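You operate a simulated robot arm through the tools that you are given. There is no shell and no other tool.

Carry out the task below with a simulated two-armed robot. There is one attempt and no reset: what you move stays moved.

JOB
Chock the short black tube on both sides and wipe off its oil mark.
Fine: slide both chocks up to it first, one each side; blue pad, left on the packing table. What is to be rubbed or washed off counts as gone when no trace of it is left.

It is judged by the outcome, as a careful person would: the job done as asked, and still so three seconds after it is handed in. It fails if anything else is knocked over, pushed out of place, dropped, spilled or broken.

ROBOT AND FRAMES
Two 7-joint arms with fingered hands on one trunk that stands fixed in place. Base frame: the origin is at the foot of the trunk, x ahead of it, y to its left, z up; the work surface is at about z = 0.8. Units: m, rad, N and s.
The left shoulder is at [0.07, 0.14, 1.17], the right one opposite. With the tool pointing down near the work surface each hand reaches from about 0.42 to 0.82 m from the base axis, measured 20 degrees to its own side. Payload 3.9 kg a hand.
Tool frame (each hand has its own): the origin (TCP) lies between the finger pads and is the grasp point; the fingertips stand 0.029 m ahead of it; z points along the fingers, y is the line along which they close. Largest opening 0.1 m; the body of the gripper starts 0.034 m behind the TCP. The gripper is a hand of 5 fingers: y runs from the thumb to the fingers, the wrist lies at [-0.015, -0.105, -0.177] in the tool frame, and closing takes about 1.5 s.
Orientation is told as [roll, pitch, yaw] about the base's x, y, z axes, in that order, counted from this pose: with the fingers straight down and the wrist toward the robot, the tool's x, y and z point along [0, 1, 0], [1, 0, 0] and [0, 0, -1] of the base frame.

CONTROLS
- The arms move only by the tool move_arm. It takes "left_deltas", "right_deltas" or both (then of equal length, played together; a hand with none holds still); each is a list that holds one entry, the list of rows, each a list of 7 numbers: the finger opening in mm, from 0 to 100, then the shift along the tool's x, y, z in mm, then the turn, a rotation vector about the tool's x, y, z in rad. In form: [[[fingers, tx, ty, tz, wx, wy, wz], ...]]. A call has 1 to 20 rows; each row shifts and turns the commanded pose from where the row before left it, along the tool's axes as they then stand. Rows are played at 5 a second. More than 0.05 m and 0.15 rad between two rows, or a gripper value outside its range, and nothing of the call is played. A pose out of reach is approached as far as the arm can. The call stops where the force on the tool passes 40 N (or 10 N more than at its start, if that is more) or the arm is blocked; 0.2 s more then pass. Each finger travels about 0.153 m/s and halts on what it meets, pressing with about 24 N; the grip force reading is that of the motor and also rises with nothing between the fingers. The clock runs only during rows and for 0.2 s after the last one: add rows that do not move to give the fingers time. It gives the time, the measured TCP pose, the force on the tool (base axes), the opening and the grip force at its end, in the units of the frame above (readings bear some noise), with the torque about the TCP (base axes, N m) and any sound that the robot's microphone picked up, and new pictures: "pictures" is both (left out), scene, wrist or none (wrist: the cameras of the hands that moved).
- Cameras (640 x 400 px; columns grow to the right, rows downward): "scene" is now at [0.1222, 0.0406, 1.4775]; the picture's right is [0.48, -0.88, 0.00], its down [-0.62, -0.34, -0.71] and it looks along [0.62, 0.34, -0.70] (base axes); focal length 338 px, centre (320, 200). "left" rides on the left gripper at [-0.066, -0.086, -0.121] in its tool frame; the picture's right is [-0.76, -0.31, 0.58], its down [0.59, -0.70, 0.40] and it looks along [0.28, 0.64, 0.71] (tool axes); focal length 247 px, centre (320, 200). "right" rides on the right gripper at [0.066, -0.086, -0.121] in its tool frame; the picture's right is [-0.76, 0.31, -0.58], its down [-0.59, -0.70, 0.40] and it looks along [-0.28, 0.64, 0.71] (tool axes); focal length 247 px, centre (320, 200). There is no depth. A picture from a camera that has moved, and an enlarged one, comes with that camera's place and axes in the base frame and with its lens.
- slide_trunk(by): slides the trunk up (or, below 0, down) by that many m; the arms and the scene camera ride with it, the base frame stays. It gives what a move gives, with no picture.
- preshape(shape, hand): the hand has 5 fingers and takes this shape, open, in about a second: jaw (thumb against the fingers, like two jaws); tri (thumb and two fingers); tip (a fingertip pinch); poke (one finger out to press); point (the index stretched); flat (the hand flat); cup (the hand cupped); fist (a fist). The gripper value then closes the fingers along that shape, each until it touches; the sizes above hold for jaw. It gives what a move gives, with no picture.
- turn_head(pan, tilt): turns the head with the scene camera to pan (to the left, within 1.501 rad either way) and tilt (down, from -0.506 to 1.204), counted from straight ahead of the robot. It gives what a move gives, and a new picture of the scene camera.
- close_up(camera, box): a new picture of the part [left, top, right, bottom] of that camera's present view, enlarged. It takes no simulated time.
- sign_off(): hands the job in; it is judged then, once.

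Places have to be worked out from the pictures, the camera data and where the tool is seen. Open the grippers and draw the arms clear of the work before you hand the job in, unless the task says otherwise.

The tools are called after "Emit:" as a command line: name --argument value ..., lists and objects as JSON in quotes. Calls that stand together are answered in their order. move_arm: Moves the arms, as the interface text tells. Its arguments: {"type":"object","properties":{"left_deltas":{"type":"array"},"right_deltas":{"type":"array"},"pictures":{"type":"string","enum":["both","scene","wrist","none"]}},"required":[]} The other tools are called the same way: slide_trunk (by) slides the trunk up or down; preshape (shape, hand) gives the hand a shape; turn_head (pan, tilt) turns the head that bears the scene camera; close_up (camera, box) takes an enlarged picture of a part of a camera's view; sign_off () hands the job in.

At the start:

```text
time_s: 0.0
left_ee_pos: [0.4178, 0.4285, 1.1903]
left_tool_rot: [0.001, 0.0, 0.498]
left_contact_force: [0.3, 0.1, 0.2]
left_torque: [0.02, 0.03, 0.0]
left_width: 0.0998
left_grip_force: 0.1
left_shape: jaw
right_ee_pos: [0.5764, 0.0001, 1.1537]
right_tool_rot: [0.0, -0.001, 0.497]
right_contact_force: [0.2, -0.1, 0.8]
right_torque: [-0.04, -0.03, -0.03]
right_width: 0.1001
right_grip_force: 0.1
right_shape: jaw
trunk travel left (down, up): [-0.812, 0.028]
head pan, tilt: [0.503, 0.778]
```

scene: 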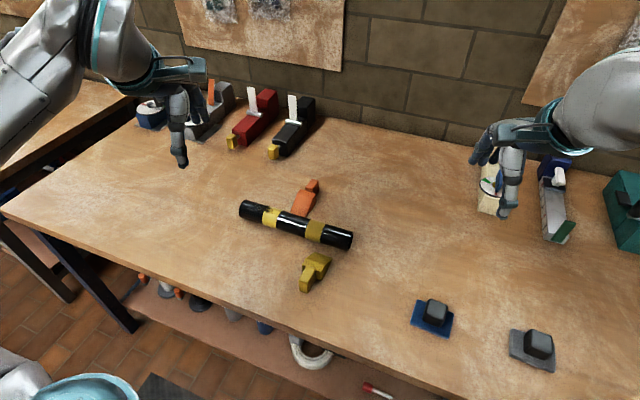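
right: 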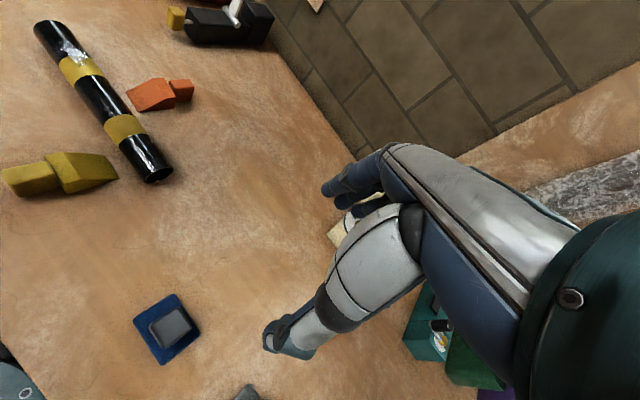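
left: 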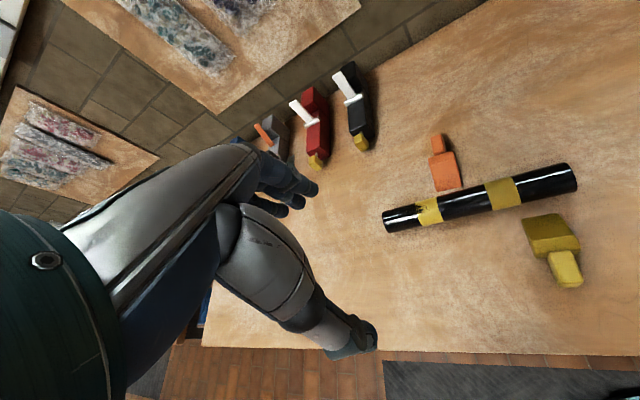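

The scene shows a black tube with yellow bands, an orange and a yellow chock beside it, and a blue and a grey pad to the right. I take enlarged pictures to find the oil mark and the shapes of the chocks.

Emit:
close_up --camera "scene" --box '[220, 160, 380, 300]'

Emit:
close_up --camera "scene" --box '[390, 270, 580, 390]'

Emit:
close_up --camera "left" --box '[360, 110, 620, 300]'

Emit:
close_up --camera "right" --box '[0, 0, 240, 220]'

```text
2.86 times, centred on (300, 230) of scene
camera zoom: at [0.1222, 0.0406, 1.4775], right [0.48, -0.88, 0.0], down [-0.62, -0.34, -0.71], along [0.62, 0.34, -0.7], focal length 966 px, centre (377, 114)
```

zoom: 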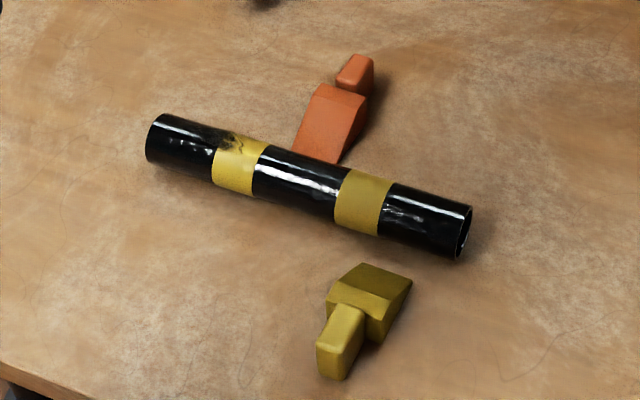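

```text
3.33 times, centred on (485, 330) of scene
camera zoom: at [0.1222, 0.0406, 1.4775], right [0.48, -0.88, 0.0], down [-0.62, -0.34, -0.71], along [0.62, 0.34, -0.7], focal length 1128 px, centre (-230, -233)
```

zoom: 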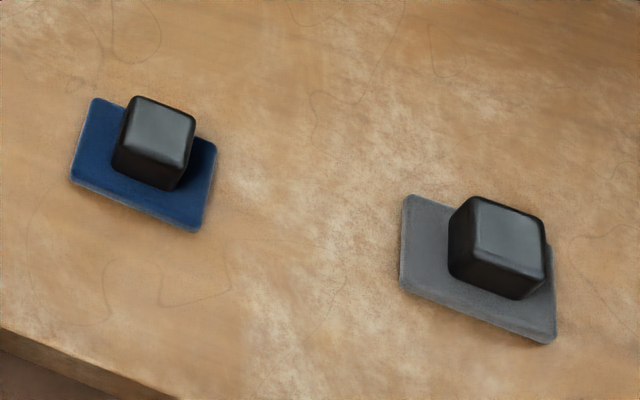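

```text
2.11 times, centred on (490, 205) of left
camera zoom: at [0.3733, 0.3308, 1.311], right [0.09, -0.81, -0.58], down [-0.9, 0.18, -0.4], along [0.43, 0.56, -0.71], focal length 520 px, centre (-38, 190)
```

zoom: 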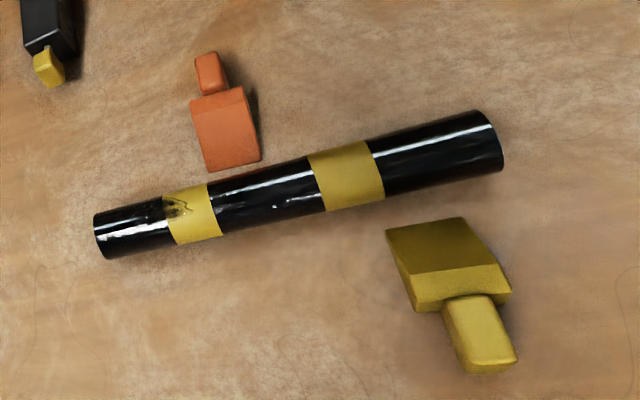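

```text
1.82 times, centred on (120, 110) of right
camera zoom: at [0.4695, 0.0155, 1.2742], right [0.63, -0.52, 0.58], down [-0.34, -0.85, -0.4], along [0.7, 0.06, -0.71], focal length 449 px, centre (684, 364)
```

zoom: 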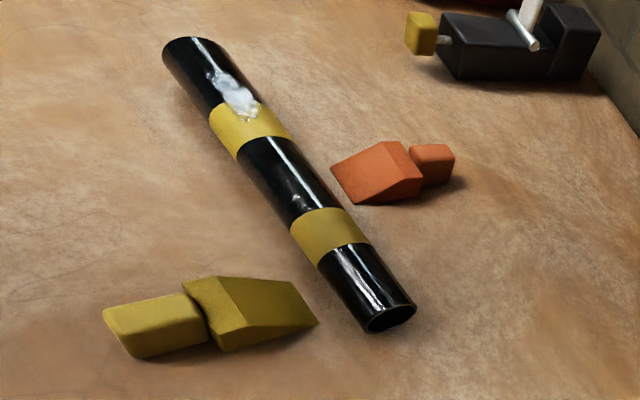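

The oil mark sits on the tube's left part, at the edge of the left yellow band, towards the top and far side. I look around with the head to find other tubes, pads and what the "packing table" is.

Emit:
turn_head --pan 1.3 --tilt 0.6

Emit:
turn_head --pan -0.3 --tilt 0.7

Emit:
turn_head --pan -1.2 --tilt 0.7

Emit:
turn_head --pan 0.3 --tilt 0.1

```text
time_s: 1.1
left_ee_pos: [0.4178, 0.4298, 1.1913]
left_tool_rot: [0.0, 0.001, 0.498]
left_contact_force: [0.6, 0.0, -0.6]
left_torque: [0.01, -0.02, 0.03]
left_width: 0.0995
left_grip_force: 0.1
left_shape: jaw
right_ee_pos: [0.5767, -0.0012, 1.1542]
right_tool_rot: [0.0, -0.001, 0.497]
right_contact_force: [0.2, -1.1, 0.2]
right_torque: [0.0, -0.03, -0.02]
right_width: 0.0999
right_grip_force: 0.0
right_shape: jaw
trunk travel left (down, up): [-0.812, 0.028]
head pan, tilt: [1.3, 0.6]
camera scene: at [0.0744, 0.0864, 1.4927], right [0.96, -0.27, 0.0], down [-0.15, -0.54, -0.82], along [0.22, 0.79, -0.57], focal length 338 px, centre (320, 200)
```

scene: 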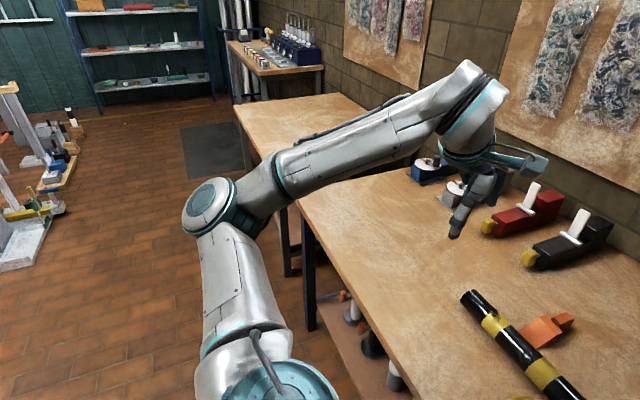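

```text
time_s: 2.8
left_ee_pos: [0.419, 0.4291, 1.1902]
left_tool_rot: [0.0, 0.0, 0.498]
left_contact_force: [0.0, -0.8, -0.9]
left_torque: [0.03, -0.01, -0.03]
left_width: 0.0995
left_grip_force: 0.1
left_shape: jaw
right_ee_pos: [0.5759, 0.0002, 1.1546]
right_tool_rot: [0.0, -0.003, 0.498]
right_contact_force: [-0.7, -0.2, -0.4]
right_torque: [0.0, 0.02, -0.01]
right_width: 0.0998
right_grip_force: 0.0
right_shape: jaw
trunk travel left (down, up): [-0.812, 0.028]
head pan, tilt: [-0.3, 0.7]
camera scene: at [0.1319, -0.0237, 1.4841], right [-0.3, -0.96, 0.0], down [-0.62, 0.19, -0.76], along [0.73, -0.23, -0.64], focal length 338 px, centre (320, 200)
```

scene: 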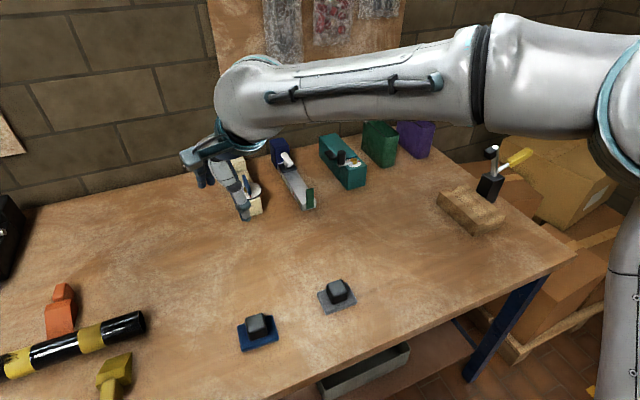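

```text
time_s: 4.0
left_ee_pos: [0.4168, 0.4294, 1.1908]
left_tool_rot: [0.001, 0.001, 0.498]
left_contact_force: [-0.3, -0.3, -0.6]
left_torque: [-0.01, 0.01, 0.0]
left_width: 0.0997
left_grip_force: 0.0
left_shape: jaw
right_ee_pos: [0.5759, 0.0003, 1.1547]
right_tool_rot: [0.001, -0.002, 0.499]
right_contact_force: [0.7, -0.2, 0.4]
right_torque: [0.0, -0.01, -0.01]
right_width: 0.0998
right_grip_force: 0.0
right_shape: jaw
trunk travel left (down, up): [-0.812, 0.028]
head pan, tilt: [-1.201, 0.7]
camera scene: at [0.0815, -0.0779, 1.4841], right [-0.93, -0.36, 0.0], down [-0.23, 0.6, -0.76], along [0.28, -0.71, -0.64], focal length 338 px, centre (320, 200)
```

scene: 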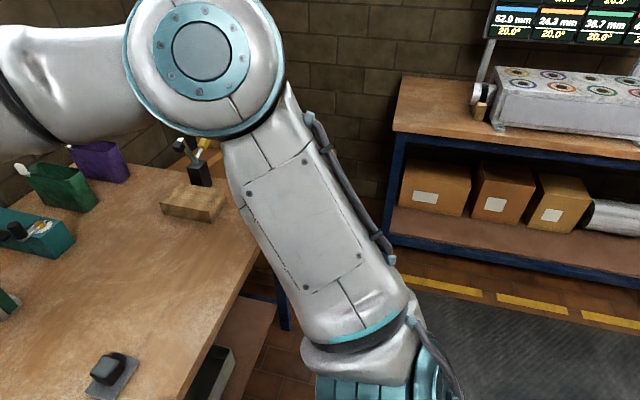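

```text
time_s: 5.6
left_ee_pos: [0.4181, 0.4289, 1.1904]
left_tool_rot: [0.001, 0.001, 0.498]
left_contact_force: [0.4, -0.7, 0.0]
left_torque: [0.03, 0.03, 0.01]
left_width: 0.0998
left_grip_force: 0.0
left_shape: jaw
right_ee_pos: [0.5753, 0.0005, 1.1536]
right_tool_rot: [0.0, -0.002, 0.498]
right_contact_force: [0.2, 0.0, 0.8]
right_torque: [-0.01, 0.0, 0.0]
right_width: 0.0998
right_grip_force: 0.1
right_shape: jaw
trunk travel left (down, up): [-0.812, 0.028]
head pan, tilt: [0.3, 0.099]
camera scene: at [0.1387, 0.0284, 1.5388], right [0.3, -0.96, 0.0], down [-0.1, -0.03, -0.99], along [0.95, 0.29, -0.1], focal length 338 px, centre (320, 200)
```

scene: 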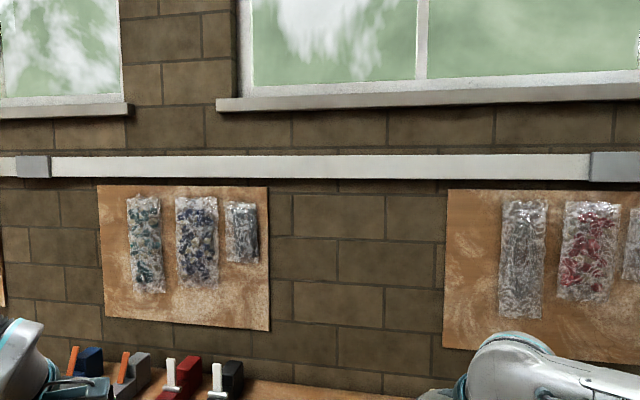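

This bench is the packing table (tape dispensers, boxes, and both pads are on it), so the blue pad must end on it. I turn the head back to the work and enlarge each item to measure them.

Emit:
turn_head --pan 0.45 --tilt 0.8

Emit:
close_up --camera "scene" --box '[210, 150, 290, 200]'

Emit:
close_up --camera "scene" --box '[240, 150, 340, 212]'

Emit:
close_up --camera "scene" --box '[260, 210, 360, 272]'

Emit:
close_up --camera "left" --box '[370, 180, 450, 240]'

Emit:
close_up --camera "right" --box '[30, 10, 110, 70]'

```text
time_s: 6.7
left_ee_pos: [0.4188, 0.4309, 1.1916]
left_tool_rot: [0.001, 0.001, 0.498]
left_contact_force: [-0.2, 0.4, -0.2]
left_torque: [-0.02, 0.01, -0.02]
left_width: 0.0998
left_grip_force: 0.0
left_shape: jaw
right_ee_pos: [0.5754, -0.0004, 1.1537]
right_tool_rot: [0.0, -0.003, 0.498]
right_contact_force: [0.0, 0.0, 0.1]
right_torque: [-0.02, 0.01, 0.0]
right_width: 0.0998
right_grip_force: 0.1
right_shape: jaw
trunk travel left (down, up): [-0.812, 0.028]
head pan, tilt: [0.45, 0.799]
camera scene: at [0.1234, 0.0364, 1.4759], right [0.44, -0.9, 0.0], down [-0.65, -0.31, -0.7], along [0.63, 0.3, -0.72], focal length 338 px, centre (320, 200)
```

scene: 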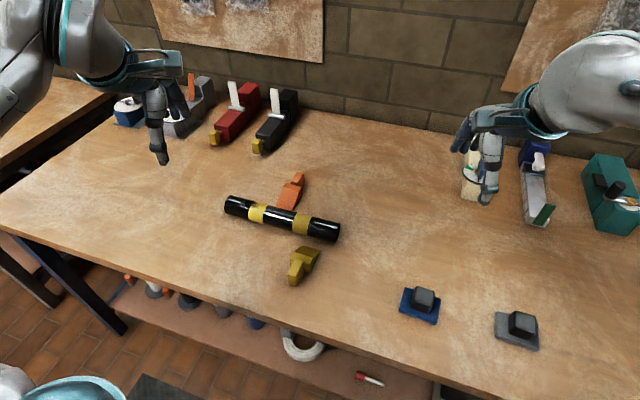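

```text
8.00 times, centred on (250, 175) of scene
camera zoom: at [0.1234, 0.0364, 1.4759], right [0.44, -0.9, 0.0], down [-0.65, -0.31, -0.7], along [0.63, 0.3, -0.72], focal length 2706 px, centre (880, 400)
```

zoom: 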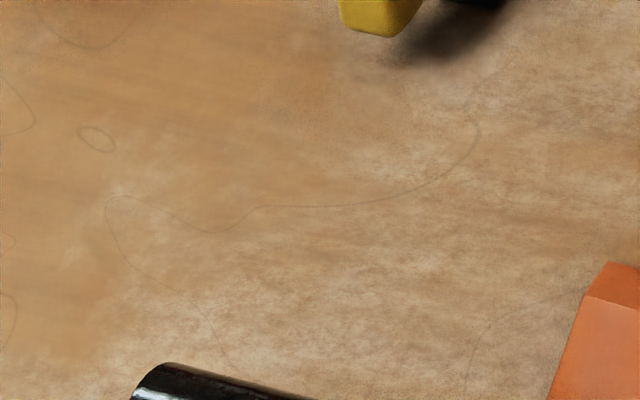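

```text
6.40 times, centred on (290, 181) of scene
camera zoom: at [0.1234, 0.0364, 1.4759], right [0.44, -0.9, 0.0], down [-0.65, -0.31, -0.7], along [0.63, 0.3, -0.72], focal length 2165 px, centre (512, 322)
```

zoom: 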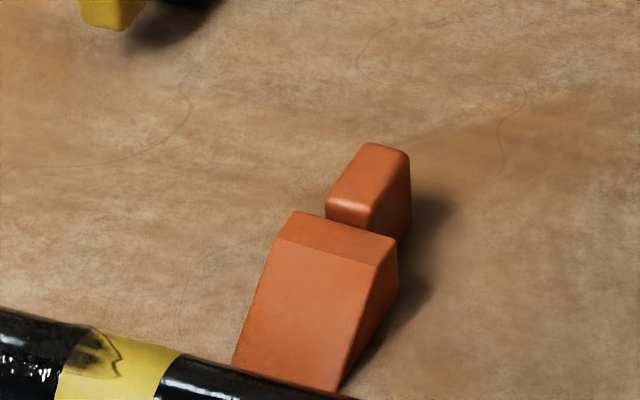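

```text
6.40 times, centred on (310, 241) of scene
camera zoom: at [0.1234, 0.0364, 1.4759], right [0.44, -0.9, 0.0], down [-0.65, -0.31, -0.7], along [0.63, 0.3, -0.72], focal length 2165 px, centre (384, -62)
```

zoom: 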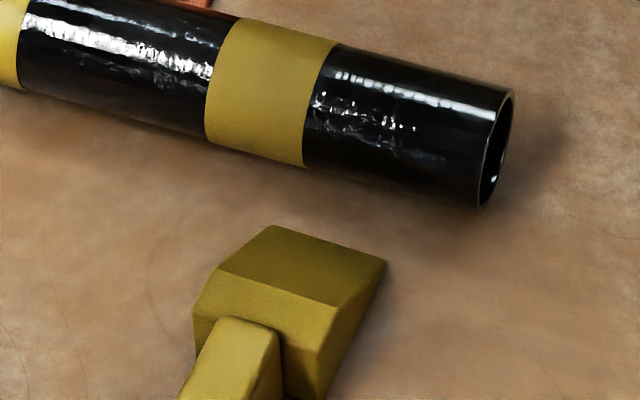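

```text
6.67 times, centred on (410, 210) of left
camera zoom: at [0.3734, 0.3307, 1.311], right [0.09, -0.81, -0.58], down [-0.9, 0.18, -0.4], along [0.43, 0.56, -0.71], focal length 1646 px, centre (-280, 133)
```

zoom: 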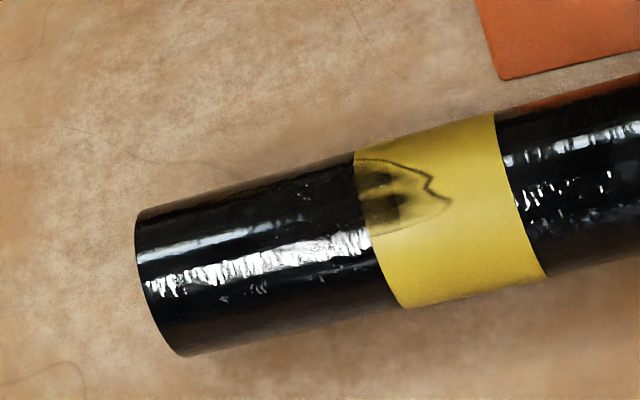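

```text
6.67 times, centred on (70, 40) of right
camera zoom: at [0.4695, 0.0154, 1.2742], right [0.63, -0.52, 0.58], down [-0.34, -0.85, -0.4], along [0.7, 0.06, -0.71], focal length 1646 px, centre (1987, 1267)
```

zoom: 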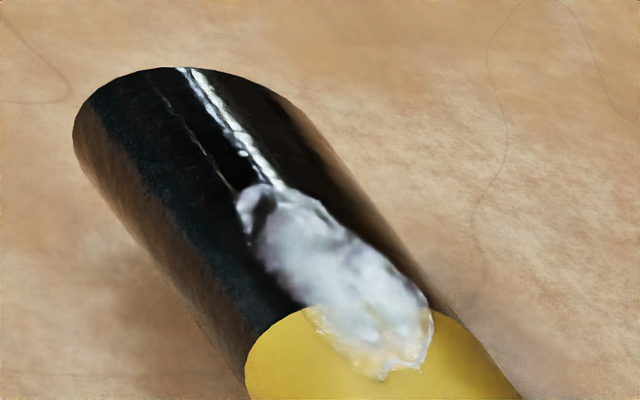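

The tube lies from about (0.616, 0.227) to (0.576, 0.532), diameter about 45 mm; the orange chock's tip is about 40 mm short of it on the far side, the yellow one's about 40 mm short on the near side. I enlarge the yellow chock's handle and the blue pad.

Emit:
close_up --camera "scene" --box '[270, 235, 350, 295]'

Emit:
close_up --camera "scene" --box '[390, 275, 470, 335]'

Emit:
close_up --camera "left" --box '[510, 200, 600, 290]'

Emit:
close_up --camera "right" --box '[0, 140, 130, 205]'

Emit:
close_up --camera "right" --box '[115, 65, 205, 125]'

Emit:
close_up --camera "left" --box '[415, 125, 475, 200]'

```text
6.67 times, centred on (310, 265) of scene
camera zoom: at [0.1234, 0.0364, 1.4759], right [0.44, -0.9, 0.0], down [-0.65, -0.31, -0.7], along [0.63, 0.3, -0.72], focal length 2255 px, centre (387, -233)
```

zoom: 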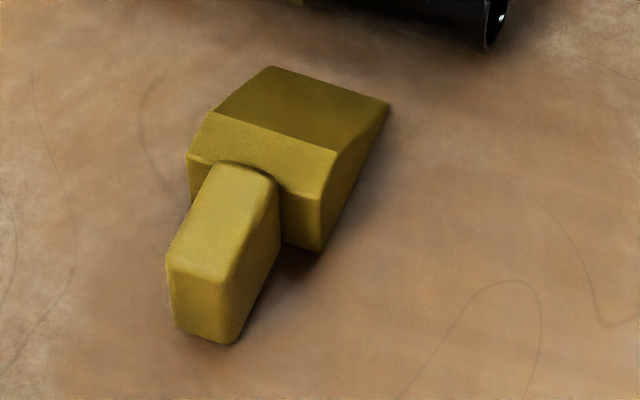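

```text
6.67 times, centred on (430, 305) of scene
camera zoom: at [0.1234, 0.0364, 1.4759], right [0.44, -0.9, 0.0], down [-0.65, -0.31, -0.7], along [0.63, 0.3, -0.72], focal length 2255 px, centre (-413, -500)
```

zoom: 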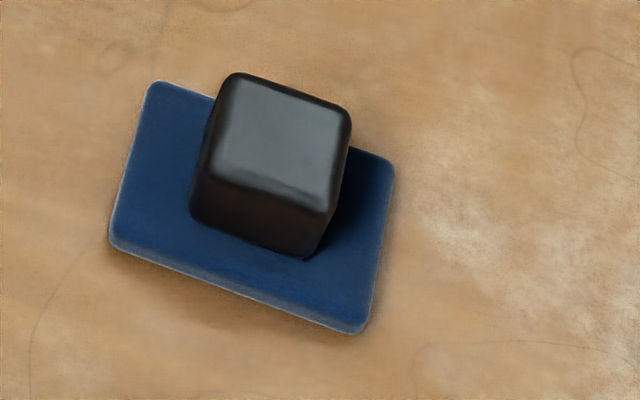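

```text
4.44 times, centred on (555, 245) of left
camera zoom: at [0.3734, 0.3307, 1.311], right [0.09, -0.81, -0.58], down [-0.9, 0.18, -0.4], along [0.43, 0.56, -0.71], focal length 1098 px, centre (-724, 0)
```

zoom: 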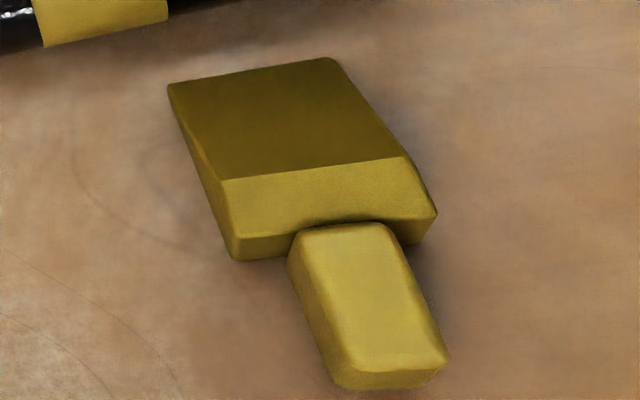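

```text
4.92 times, centred on (65, 172) of right
camera zoom: at [0.4695, 0.0154, 1.2742], right [0.63, -0.52, 0.58], down [-0.34, -0.85, -0.4], along [0.7, 0.06, -0.71], focal length 1216 px, centre (1575, 335)
```

zoom: 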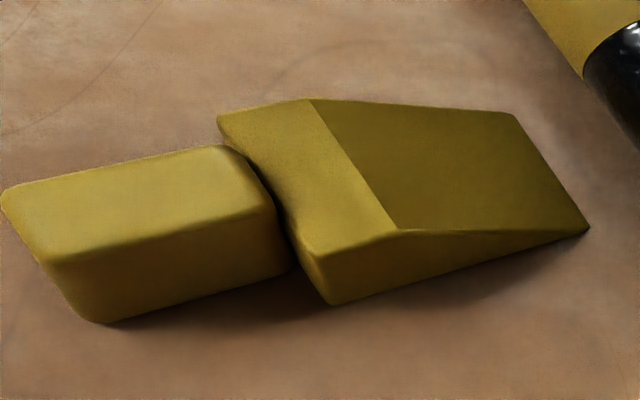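

```text
6.67 times, centred on (160, 95) of right
camera zoom: at [0.4695, 0.0154, 1.2742], right [0.63, -0.52, 0.58], down [-0.34, -0.85, -0.4], along [0.7, 0.06, -0.71], focal length 1646 px, centre (1387, 900)
```

zoom: 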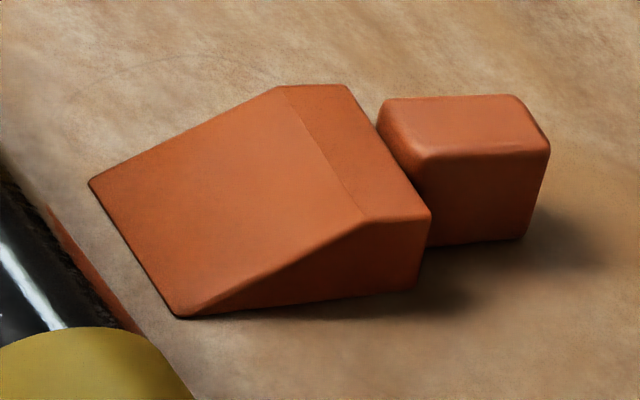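

```text
5.33 times, centred on (445, 162) of left
camera zoom: at [0.3734, 0.3307, 1.311], right [0.09, -0.81, -0.58], down [-0.9, 0.18, -0.4], along [0.43, 0.56, -0.71], focal length 1317 px, centre (-347, 400)
```

zoom: 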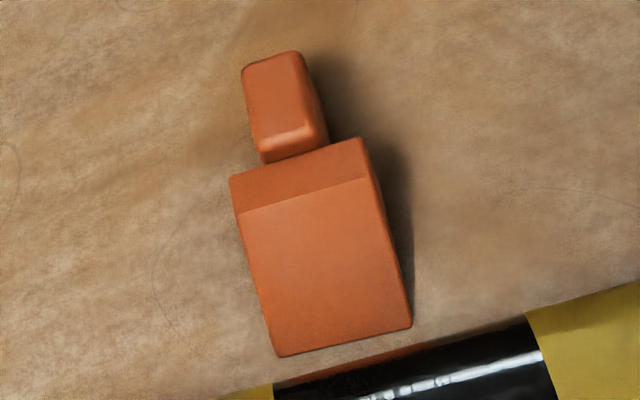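

The handles are about 24 mm wide, 43 mm long and 40 mm high; I judge the yellow handle's centre at (0.469, 0.264) and the orange one's at (0.733, 0.400). I enlarge the hands themselves to see how the jaws are shaped.

Emit:
close_up --camera "scene" --box '[100, 40, 230, 180]'

Emit:
close_up --camera "scene" --box '[430, 80, 560, 220]'

Emit:
close_up --camera "left" --box '[200, 130, 400, 360]'

Emit:
close_up --camera "scene" --box '[215, 185, 355, 255]'

```text
2.86 times, centred on (165, 110) of scene
camera zoom: at [0.1234, 0.0364, 1.4759], right [0.44, -0.9, 0.0], down [-0.65, -0.31, -0.7], along [0.63, 0.3, -0.72], focal length 966 px, centre (763, 457)
```

zoom: 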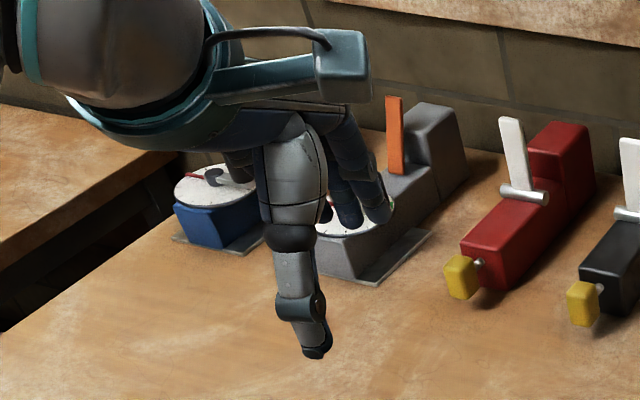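

```text
2.86 times, centred on (495, 150) of scene
camera zoom: at [0.1234, 0.0364, 1.4759], right [0.44, -0.9, 0.0], down [-0.65, -0.31, -0.7], along [0.63, 0.3, -0.72], focal length 966 px, centre (-180, 343)
```

zoom: 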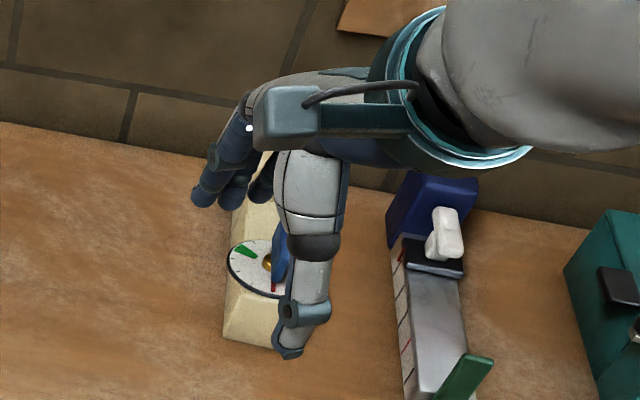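

```text
1.74 times, centred on (300, 245) of left
camera zoom: at [0.3734, 0.3307, 1.311], right [0.09, -0.81, -0.58], down [-0.9, 0.18, -0.4], along [0.43, 0.56, -0.71], focal length 430 px, centre (355, 122)
```

zoom: 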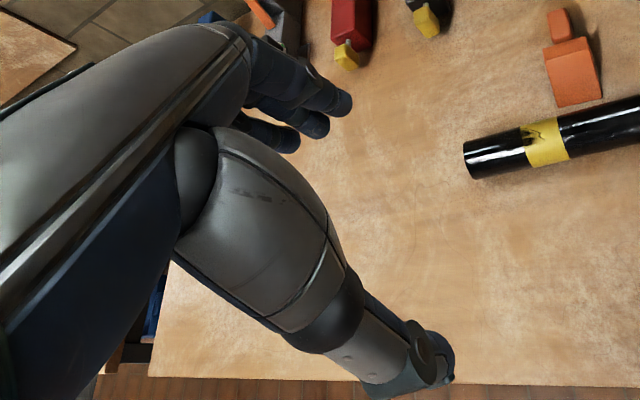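

```text
4.57 times, centred on (285, 220) of scene
camera zoom: at [0.1234, 0.0364, 1.4759], right [0.44, -0.9, 0.0], down [-0.65, -0.31, -0.7], along [0.63, 0.3, -0.72], focal length 1546 px, centre (480, 109)
```

zoom: 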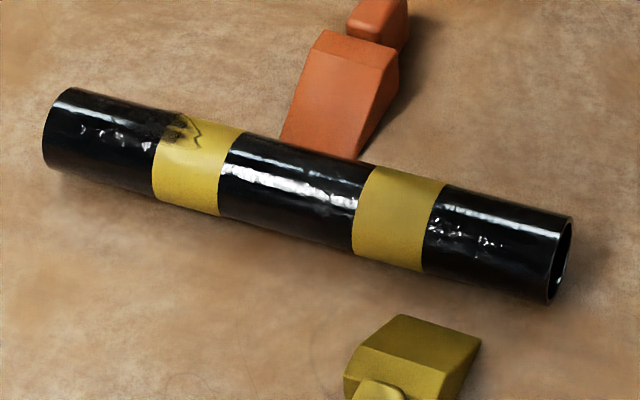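

The jaw has a thumb on the robot side and a row of fingers on the far side, which may be too broad for a 43 mm handle next to the wedge. I try the "tri" shape on the left hand in the air and look at it.

Emit:
preshape --shape "tri" --hand "left"

Emit:
close_up --camera "scene" --box '[100, 40, 230, 180]'

Emit:
close_up --camera "left" --box '[200, 130, 400, 360]'

Emit:
close_up --camera "right" --box '[0, 0, 640, 400]'

```text
time_s: 7.6
left_ee_pos: [0.4188, 0.4295, 1.1903]
left_tool_rot: [-0.001, 0.0, 0.497]
left_contact_force: [0.5, 0.4, 0.0]
left_torque: [0.01, -0.05, 0.01]
left_width: 0.0999
left_grip_force: 0.0
left_shape: tri
right_ee_pos: [0.5751, -0.0004, 1.154]
right_tool_rot: [0.0, -0.002, 0.497]
right_contact_force: [1.0, -0.3, 0.4]
right_torque: [0.02, -0.02, 0.0]
right_width: 0.0999
right_grip_force: 0.0
right_shape: jaw
trunk travel left (down, up): [-0.812, 0.028]
head pan, tilt: [0.45, 0.799]
```

```text
2.86 times, centred on (165, 110) of scene
camera zoom: at [0.1233, 0.0364, 1.4758], right [0.44, -0.9, 0.0], down [-0.65, -0.31, -0.7], along [0.63, 0.3, -0.72], focal length 966 px, centre (763, 457)
```

zoom: 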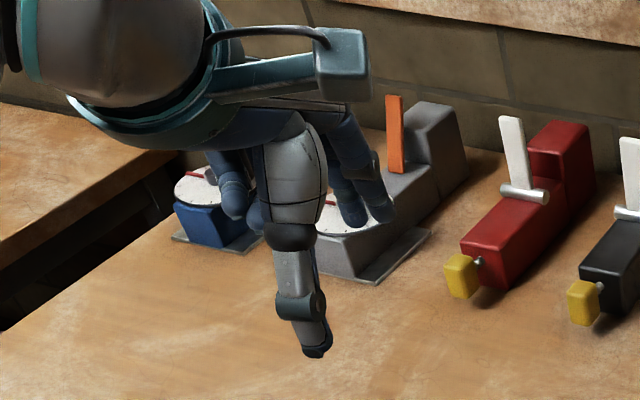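

```text
1.74 times, centred on (300, 245) of left
camera zoom: at [0.3733, 0.3307, 1.311], right [0.09, -0.81, -0.58], down [-0.9, 0.18, -0.4], along [0.43, 0.56, -0.71], focal length 430 px, centre (355, 122)
```

zoom: 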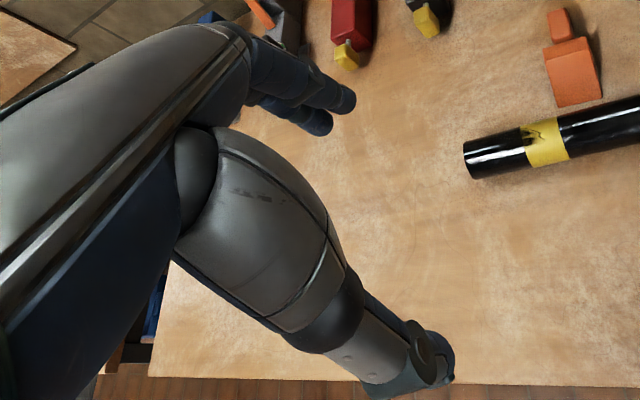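

```text
1.00 times, centred on (320, 200) of right (not enlarged: the box is as wide or as high as the picture)
camera zoom: at [0.4695, 0.0154, 1.2742], right [0.63, -0.52, 0.58], down [-0.34, -0.85, -0.4], along [0.7, 0.06, -0.71], focal length 247 px, centre (320, 200)
```

zoom: 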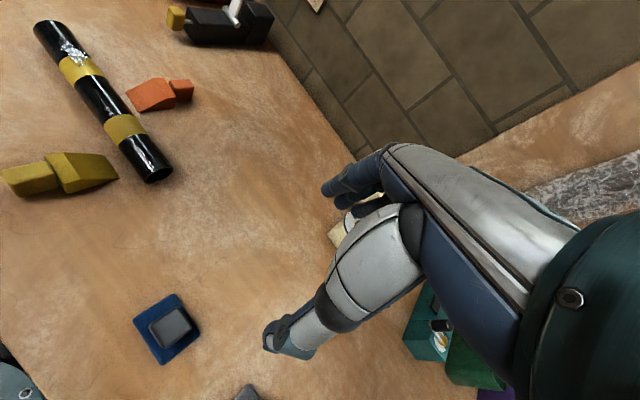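

In "tri" shape the two fingers sit about ±10 mm from the tool axis, which suits the handles. I bring the left hand forward at height and turn it to yaw about 1.68 with the fingers tilted forward, to test whether it can take the far (orange) handle.

Emit:
move_arm --left_deltas '[[[100, -11.1, 30.9, 22.5, 0, 0, 0], [100, -11.1, 30.9, 22.5, 0, 0, 0], [100, -11.1, 30.9, 22.5, 0, 0, 0], [100, -11.1, 30.9, 22.5, 0, 0, 0], [100, 0, 0, 0, 0, 0, -0.148], [100, 0, 0, 0, 0, 0, -0.148], [100, 0, 0, 0, 0, 0, -0.148], [100, 0, 0, 0, 0, 0, -0.148], [100, 0, 0, 0, 0, 0, -0.148], [100, 0, 0, 0, 0, 0, -0.148], [100, 0, 0, 0, 0, 0, -0.148], [100, 0, 0, 0, 0, 0, -0.148], [100, 0, 0, 0, 0, -0.13, 0], [100, 0, 0, 0, 0, -0.13, 0], [100, 0, 0, 0, 0, -0.13, 0], [100, 0, 0, 0, 0, -0.13, 0]]]' --pictures "both"

```text
time_s: 11.0
left_ee_pos: [0.5461, 0.4502, 1.1018]
left_tool_rot: [-0.523, 0.001, 1.682]
left_contact_force: [-0.5, 0.6, 0.0]
left_torque: [-0.02, 0.0, -0.03]
left_width: 0.1
left_grip_force: 0.1
left_shape: tri
right_ee_pos: [0.5749, -0.0005, 1.1539]
right_tool_rot: [-0.003, -0.001, 0.497]
right_contact_force: [1.2, 0.3, 0.1]
right_torque: [0.01, -0.03, -0.02]
right_width: 0.0998
right_grip_force: 0.0
right_shape: jaw
trunk travel left (down, up): [-0.812, 0.028]
head pan, tilt: [0.45, 0.799]
camera scene: at [0.1222, 0.0372, 1.4759], right [0.44, -0.9, 0.0], down [-0.64, -0.31, -0.7], along [0.63, 0.3, -0.72], focal length 338 px, centre (320, 200)
camera left: at [0.5524, 0.3651, 1.2386], right [0.97, -0.2, -0.12], down [-0.23, -0.73, -0.64], along [0.04, 0.65, -0.76], focal length 247 px, centre (320, 200)
```

scene: 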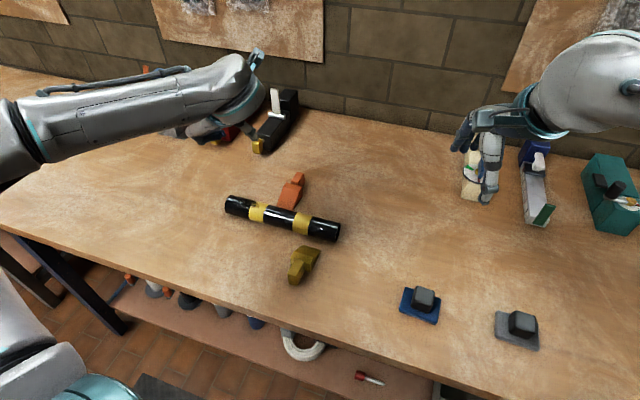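
left: 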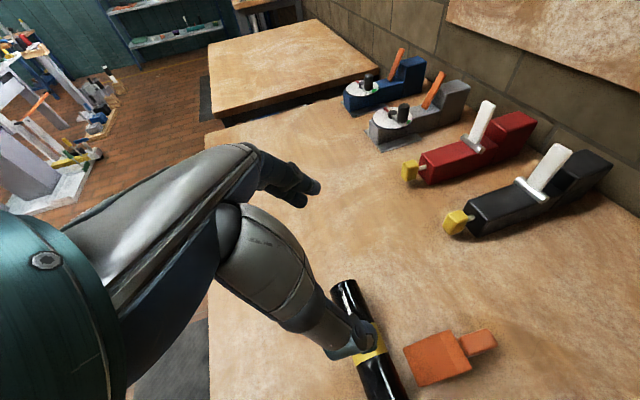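

The turned, tilted pose is reachable. I now move the left hand to hover above the orange handle at about (0.733, 0.400, 0.93).

Emit:
move_arm --left_deltas '[[[100, -10.0, -10.1, 34.1, 0, 0, 0], [100, -10.0, -10.1, 34.1, 0, 0, 0], [100, -10.0, -10.1, 34.1, 0, 0, 0], [100, -10.0, -10.1, 34.1, 0, 0, 0], [100, -10.0, -10.1, 34.1, 0, 0, 0], [100, -10.0, -10.1, 34.1, 0, 0, 0], [100, -10.0, -10.1, 34.1, 0, 0, 0], [100, 0, 0, 0, 0, 0, 0]]]' --pictures "both"

```text
time_s: 12.8
left_ee_pos: [0.7339, 0.3976, 0.9281]
left_tool_rot: [-0.523, 0.001, 1.682]
left_contact_force: [-0.7, 0.1, -0.4]
left_torque: [0.01, -0.04, -0.02]
left_width: 0.0999
left_grip_force: 0.0
left_shape: tri
right_ee_pos: [0.5751, -0.0005, 1.1552]
right_tool_rot: [-0.003, -0.001, 0.496]
right_contact_force: [0.6, -0.4, -0.2]
right_torque: [-0.01, -0.01, -0.04]
right_width: 0.0997
right_grip_force: 0.0
right_shape: jaw
trunk travel left (down, up): [-0.812, 0.028]
head pan, tilt: [0.45, 0.799]
camera scene: at [0.122, 0.0368, 1.4759], right [0.44, -0.9, 0.0], down [-0.64, -0.31, -0.7], along [0.63, 0.3, -0.72], focal length 338 px, centre (320, 200)
camera left: at [0.7402, 0.3123, 1.0644], right [0.97, -0.2, -0.12], down [-0.23, -0.73, -0.64], along [0.04, 0.65, -0.76], focal length 247 px, centre (320, 200)
```

scene: 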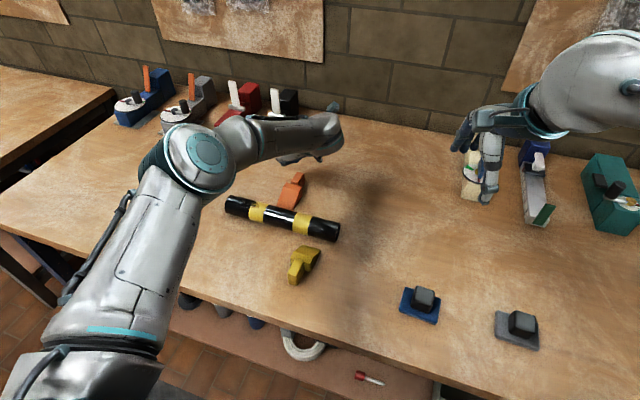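
left: 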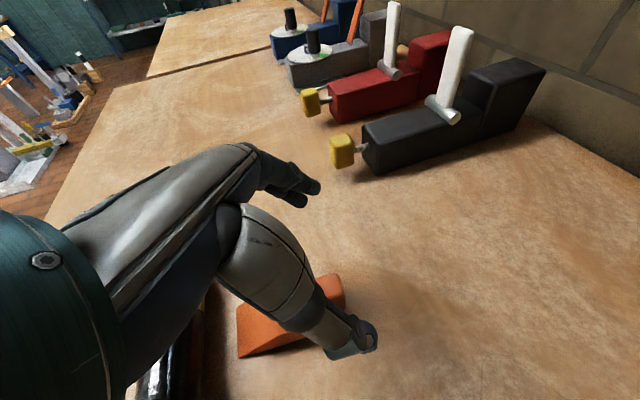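

The hover is right: the wrist camera puts the orange tip edge at (0.638, 0.421)–(0.642, 0.371) and the handle's far end at x ≈ 0.754. I lower the open hand straight down over the handle to z ≈ 0.842.

Emit:
move_arm --left_deltas '[[[100, 11.5, 1.2, 18.2, 0, 0, 0], [100, 11.5, 1.2, 18.2, 0, 0, 0], [100, 11.5, 1.2, 18.2, 0, 0, 0], [100, 5.7, 0.6, 9.1, 0, 0, 0], [100, 5.7, 0.6, 9.1, 0, 0, 0], [100, 0, 0, 0, 0, 0, 0]]]' --pictures "both"

Emit:
close_up --camera "scene" --box '[240, 100, 380, 220]'

Emit:
close_up --camera "left" --box '[200, 140, 440, 380]'

```text
time_s: 14.2
left_ee_pos: [0.73, 0.403, 0.8432]
left_tool_rot: [-0.521, 0.001, 1.681]
left_contact_force: [-0.4, -0.3, 2.1]
left_torque: [0.0, 0.02, -0.02]
left_width: 0.0998
left_grip_force: 0.1
left_shape: tri
right_ee_pos: [0.5764, -0.0012, 1.1547]
right_tool_rot: [0.0, 0.0, 0.497]
right_contact_force: [-0.2, -0.3, 0.3]
right_torque: [0.0, 0.02, -0.02]
right_width: 0.0998
right_grip_force: 0.0
right_shape: jaw
trunk travel left (down, up): [-0.812, 0.028]
head pan, tilt: [0.45, 0.799]
camera scene: at [0.1231, 0.0363, 1.4759], right [0.44, -0.9, 0.0], down [-0.65, -0.31, -0.7], along [0.63, 0.3, -0.72], focal length 338 px, centre (320, 200)
camera left: at [0.7357, 0.3181, 0.9795], right [0.97, -0.2, -0.12], down [-0.23, -0.73, -0.64], along [0.04, 0.65, -0.76], focal length 247 px, centre (320, 200)
```

scene: 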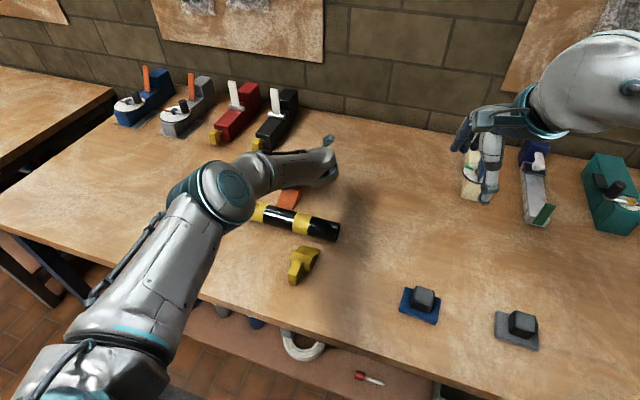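
left: 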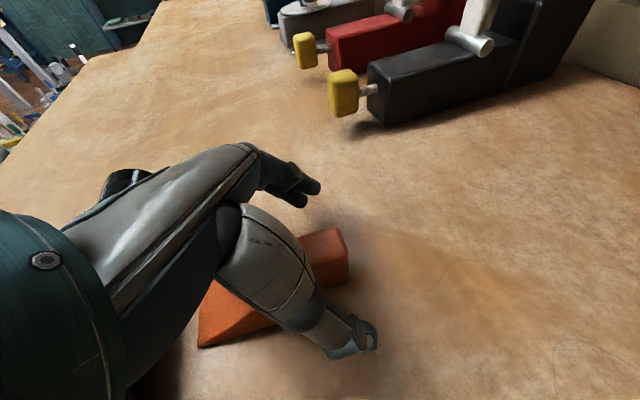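

```text
3.33 times, centred on (310, 160) of scene
camera zoom: at [0.1231, 0.0363, 1.4759], right [0.44, -0.9, 0.0], down [-0.65, -0.31, -0.7], along [0.63, 0.3, -0.72], focal length 1128 px, centre (353, 333)
```

zoom: 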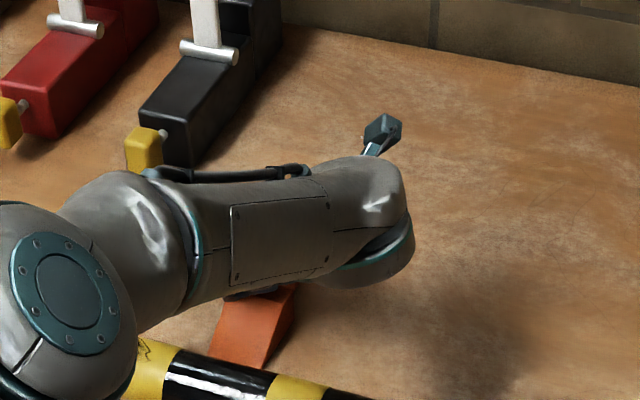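

```text
1.67 times, centred on (320, 260) of left
camera zoom: at [0.7357, 0.3181, 0.9795], right [0.97, -0.2, -0.12], down [-0.23, -0.73, -0.64], along [0.04, 0.65, -0.76], focal length 412 px, centre (320, 100)
```

zoom: 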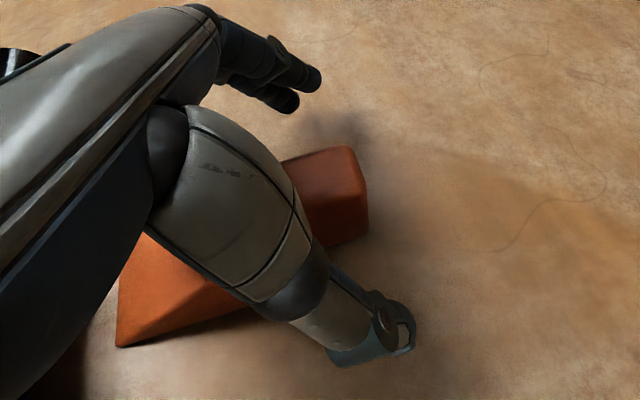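

The handle lies between the thumb and the two fingers. I close the left hand on it slowly, watching the forces.

Emit:
move_arm --left_deltas '[[[80, 0, 0, 0, 0, 0, 0], [60, 0, 0, 0, 0, 0, 0], [45, 0, 0, 0, 0, 0, 0], [35, 0, 0, 0, 0, 0, 0], [28, 0, 0, 0, 0, 0, 0], [22, 0, 0, 0, 0, 0, 0], [15, 0, 0, 0, 0, 0, 0], [10, 0, 0, 0, 0, 0, 0], [10, 0, 0, 0, 0, 0, 0]]]' --pictures "both"

Emit:
close_up --camera "left" --box '[200, 140, 440, 380]'

```text
time_s: 16.2
left_ee_pos: [0.7289, 0.4031, 0.8424]
left_tool_rot: [-0.52, -0.001, 1.682]
left_contact_force: [0.9, -0.8, 1.2]
left_torque: [0.03, 0.06, -0.03]
left_width: 0.0166
left_grip_force: 24.0
left_shape: tri
right_ee_pos: [0.5755, -0.0012, 1.154]
right_tool_rot: [0.001, -0.002, 0.497]
right_contact_force: [0.0, 0.4, -0.6]
right_torque: [0.03, 0.01, 0.02]
right_width: 0.0996
right_grip_force: 0.1
right_shape: jaw
trunk travel left (down, up): [-0.812, 0.028]
head pan, tilt: [0.45, 0.799]
camera scene: at [0.1232, 0.0361, 1.4758], right [0.44, -0.9, 0.0], down [-0.65, -0.31, -0.7], along [0.63, 0.3, -0.72], focal length 338 px, centre (320, 200)
camera left: at [0.7357, 0.3181, 0.9795], right [0.97, -0.2, -0.12], down [-0.23, -0.73, -0.64], along [0.04, 0.65, -0.76], focal length 247 px, centre (320, 200)
```

scene: 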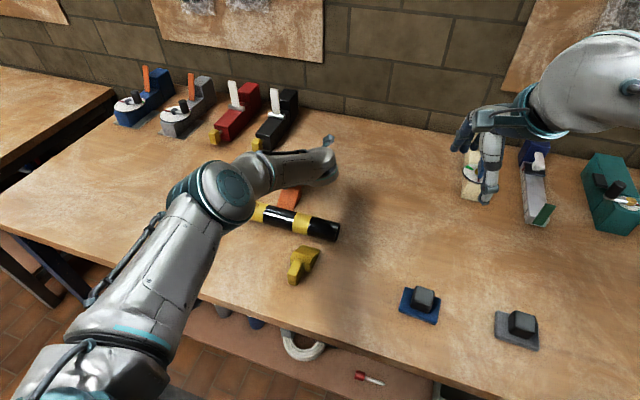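
left: 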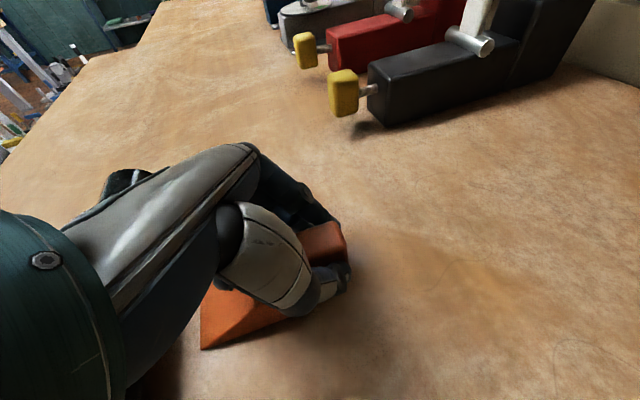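

```text
1.67 times, centred on (320, 260) of left
camera zoom: at [0.7357, 0.3181, 0.9795], right [0.97, -0.2, -0.12], down [-0.23, -0.73, -0.64], along [0.04, 0.65, -0.76], focal length 412 px, centre (320, 100)
```

zoom: 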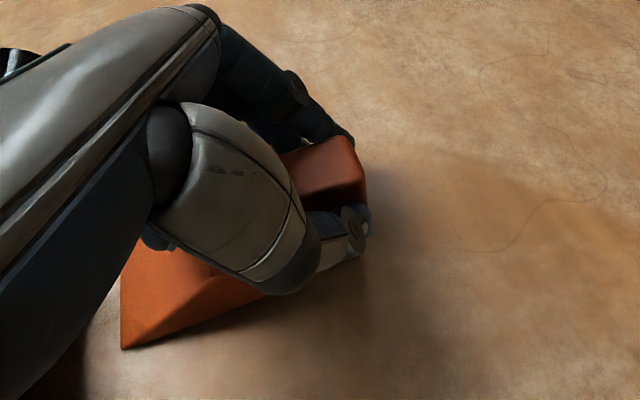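

The left hand holds the orange handle firmly (grip 24 N). I slide the chock about 34 mm of the estimated 41 mm toward the tube, perpendicular to its axis, and check.

Emit:
move_arm --left_deltas '[[[10, 4.2, 0, -2.42, 0, 0, 0], [10, 4.2, 0, -2.42, 0, 0, 0], [10, 4.2, 0, -2.42, 0, 0, 0], [10, 4.2, 0, -2.42, 0, 0, 0], [10, 4.2, 0, -2.42, 0, 0, 0], [10, 4.2, 0, -2.42, 0, 0, 0], [10, 0, 0, 0, 0, 0, 0]]]' --pictures "both"

Emit:
close_up --camera "scene" --box '[240, 160, 340, 230]'

Emit:
close_up --camera "left" --box '[100, 200, 400, 400]'

```text
time_s: 17.8
left_ee_pos: [0.6988, 0.3997, 0.8421]
left_tool_rot: [-0.521, 0.0, 1.682]
left_contact_force: [0.9, 0.0, 0.8]
left_torque: [0.01, 0.07, -0.04]
left_width: 0.0166
left_grip_force: 23.9
left_shape: tri
right_ee_pos: [0.5773, -0.0002, 1.1547]
right_tool_rot: [0.0, 0.0, 0.498]
right_contact_force: [0.0, 0.5, -0.6]
right_torque: [-0.06, -0.01, -0.03]
right_width: 0.0996
right_grip_force: 0.1
right_shape: jaw
trunk travel left (down, up): [-0.812, 0.028]
head pan, tilt: [0.45, 0.799]
camera scene: at [0.1235, 0.0363, 1.4758], right [0.44, -0.9, 0.0], down [-0.65, -0.31, -0.7], along [0.63, 0.3, -0.72], focal length 338 px, centre (320, 200)
camera left: at [0.7063, 0.3147, 0.9796], right [0.97, -0.2, -0.12], down [-0.23, -0.73, -0.64], along [0.04, 0.65, -0.76], focal length 247 px, centre (320, 200)
```

scene: 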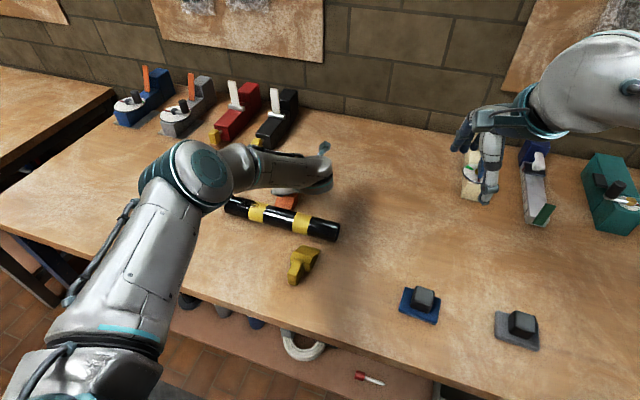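
left: 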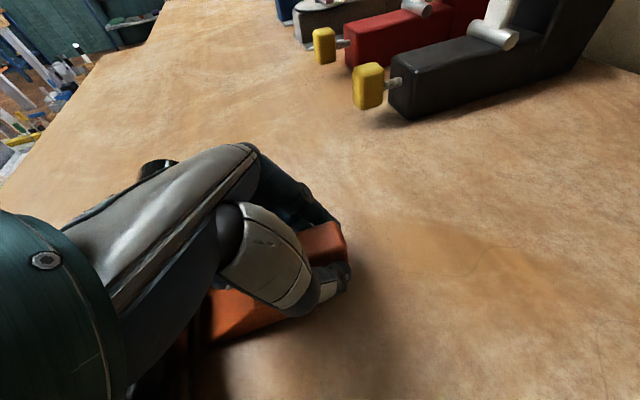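

```text
5.71 times, centred on (290, 195) of scene
camera zoom: at [0.1235, 0.0363, 1.4758], right [0.44, -0.9, 0.0], down [-0.65, -0.31, -0.7], along [0.63, 0.3, -0.72], focal length 1933 px, centre (491, 229)
```

zoom: 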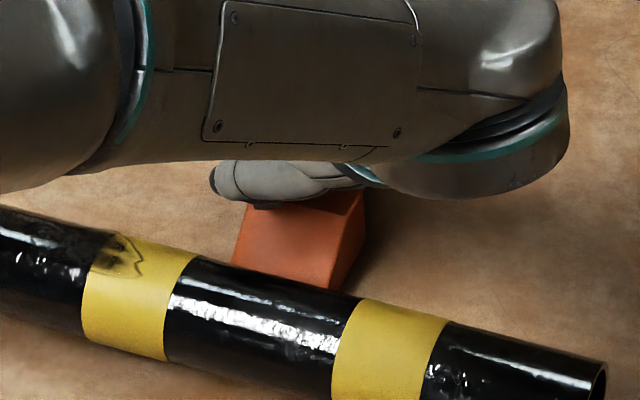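

```text
2.00 times, centred on (250, 300) of left
camera zoom: at [0.7063, 0.3147, 0.9796], right [0.97, -0.2, -0.12], down [-0.23, -0.73, -0.64], along [0.04, 0.65, -0.76], focal length 494 px, centre (460, 0)
```

zoom: 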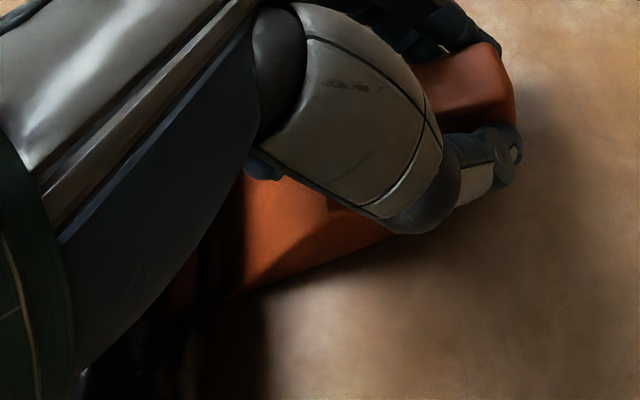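

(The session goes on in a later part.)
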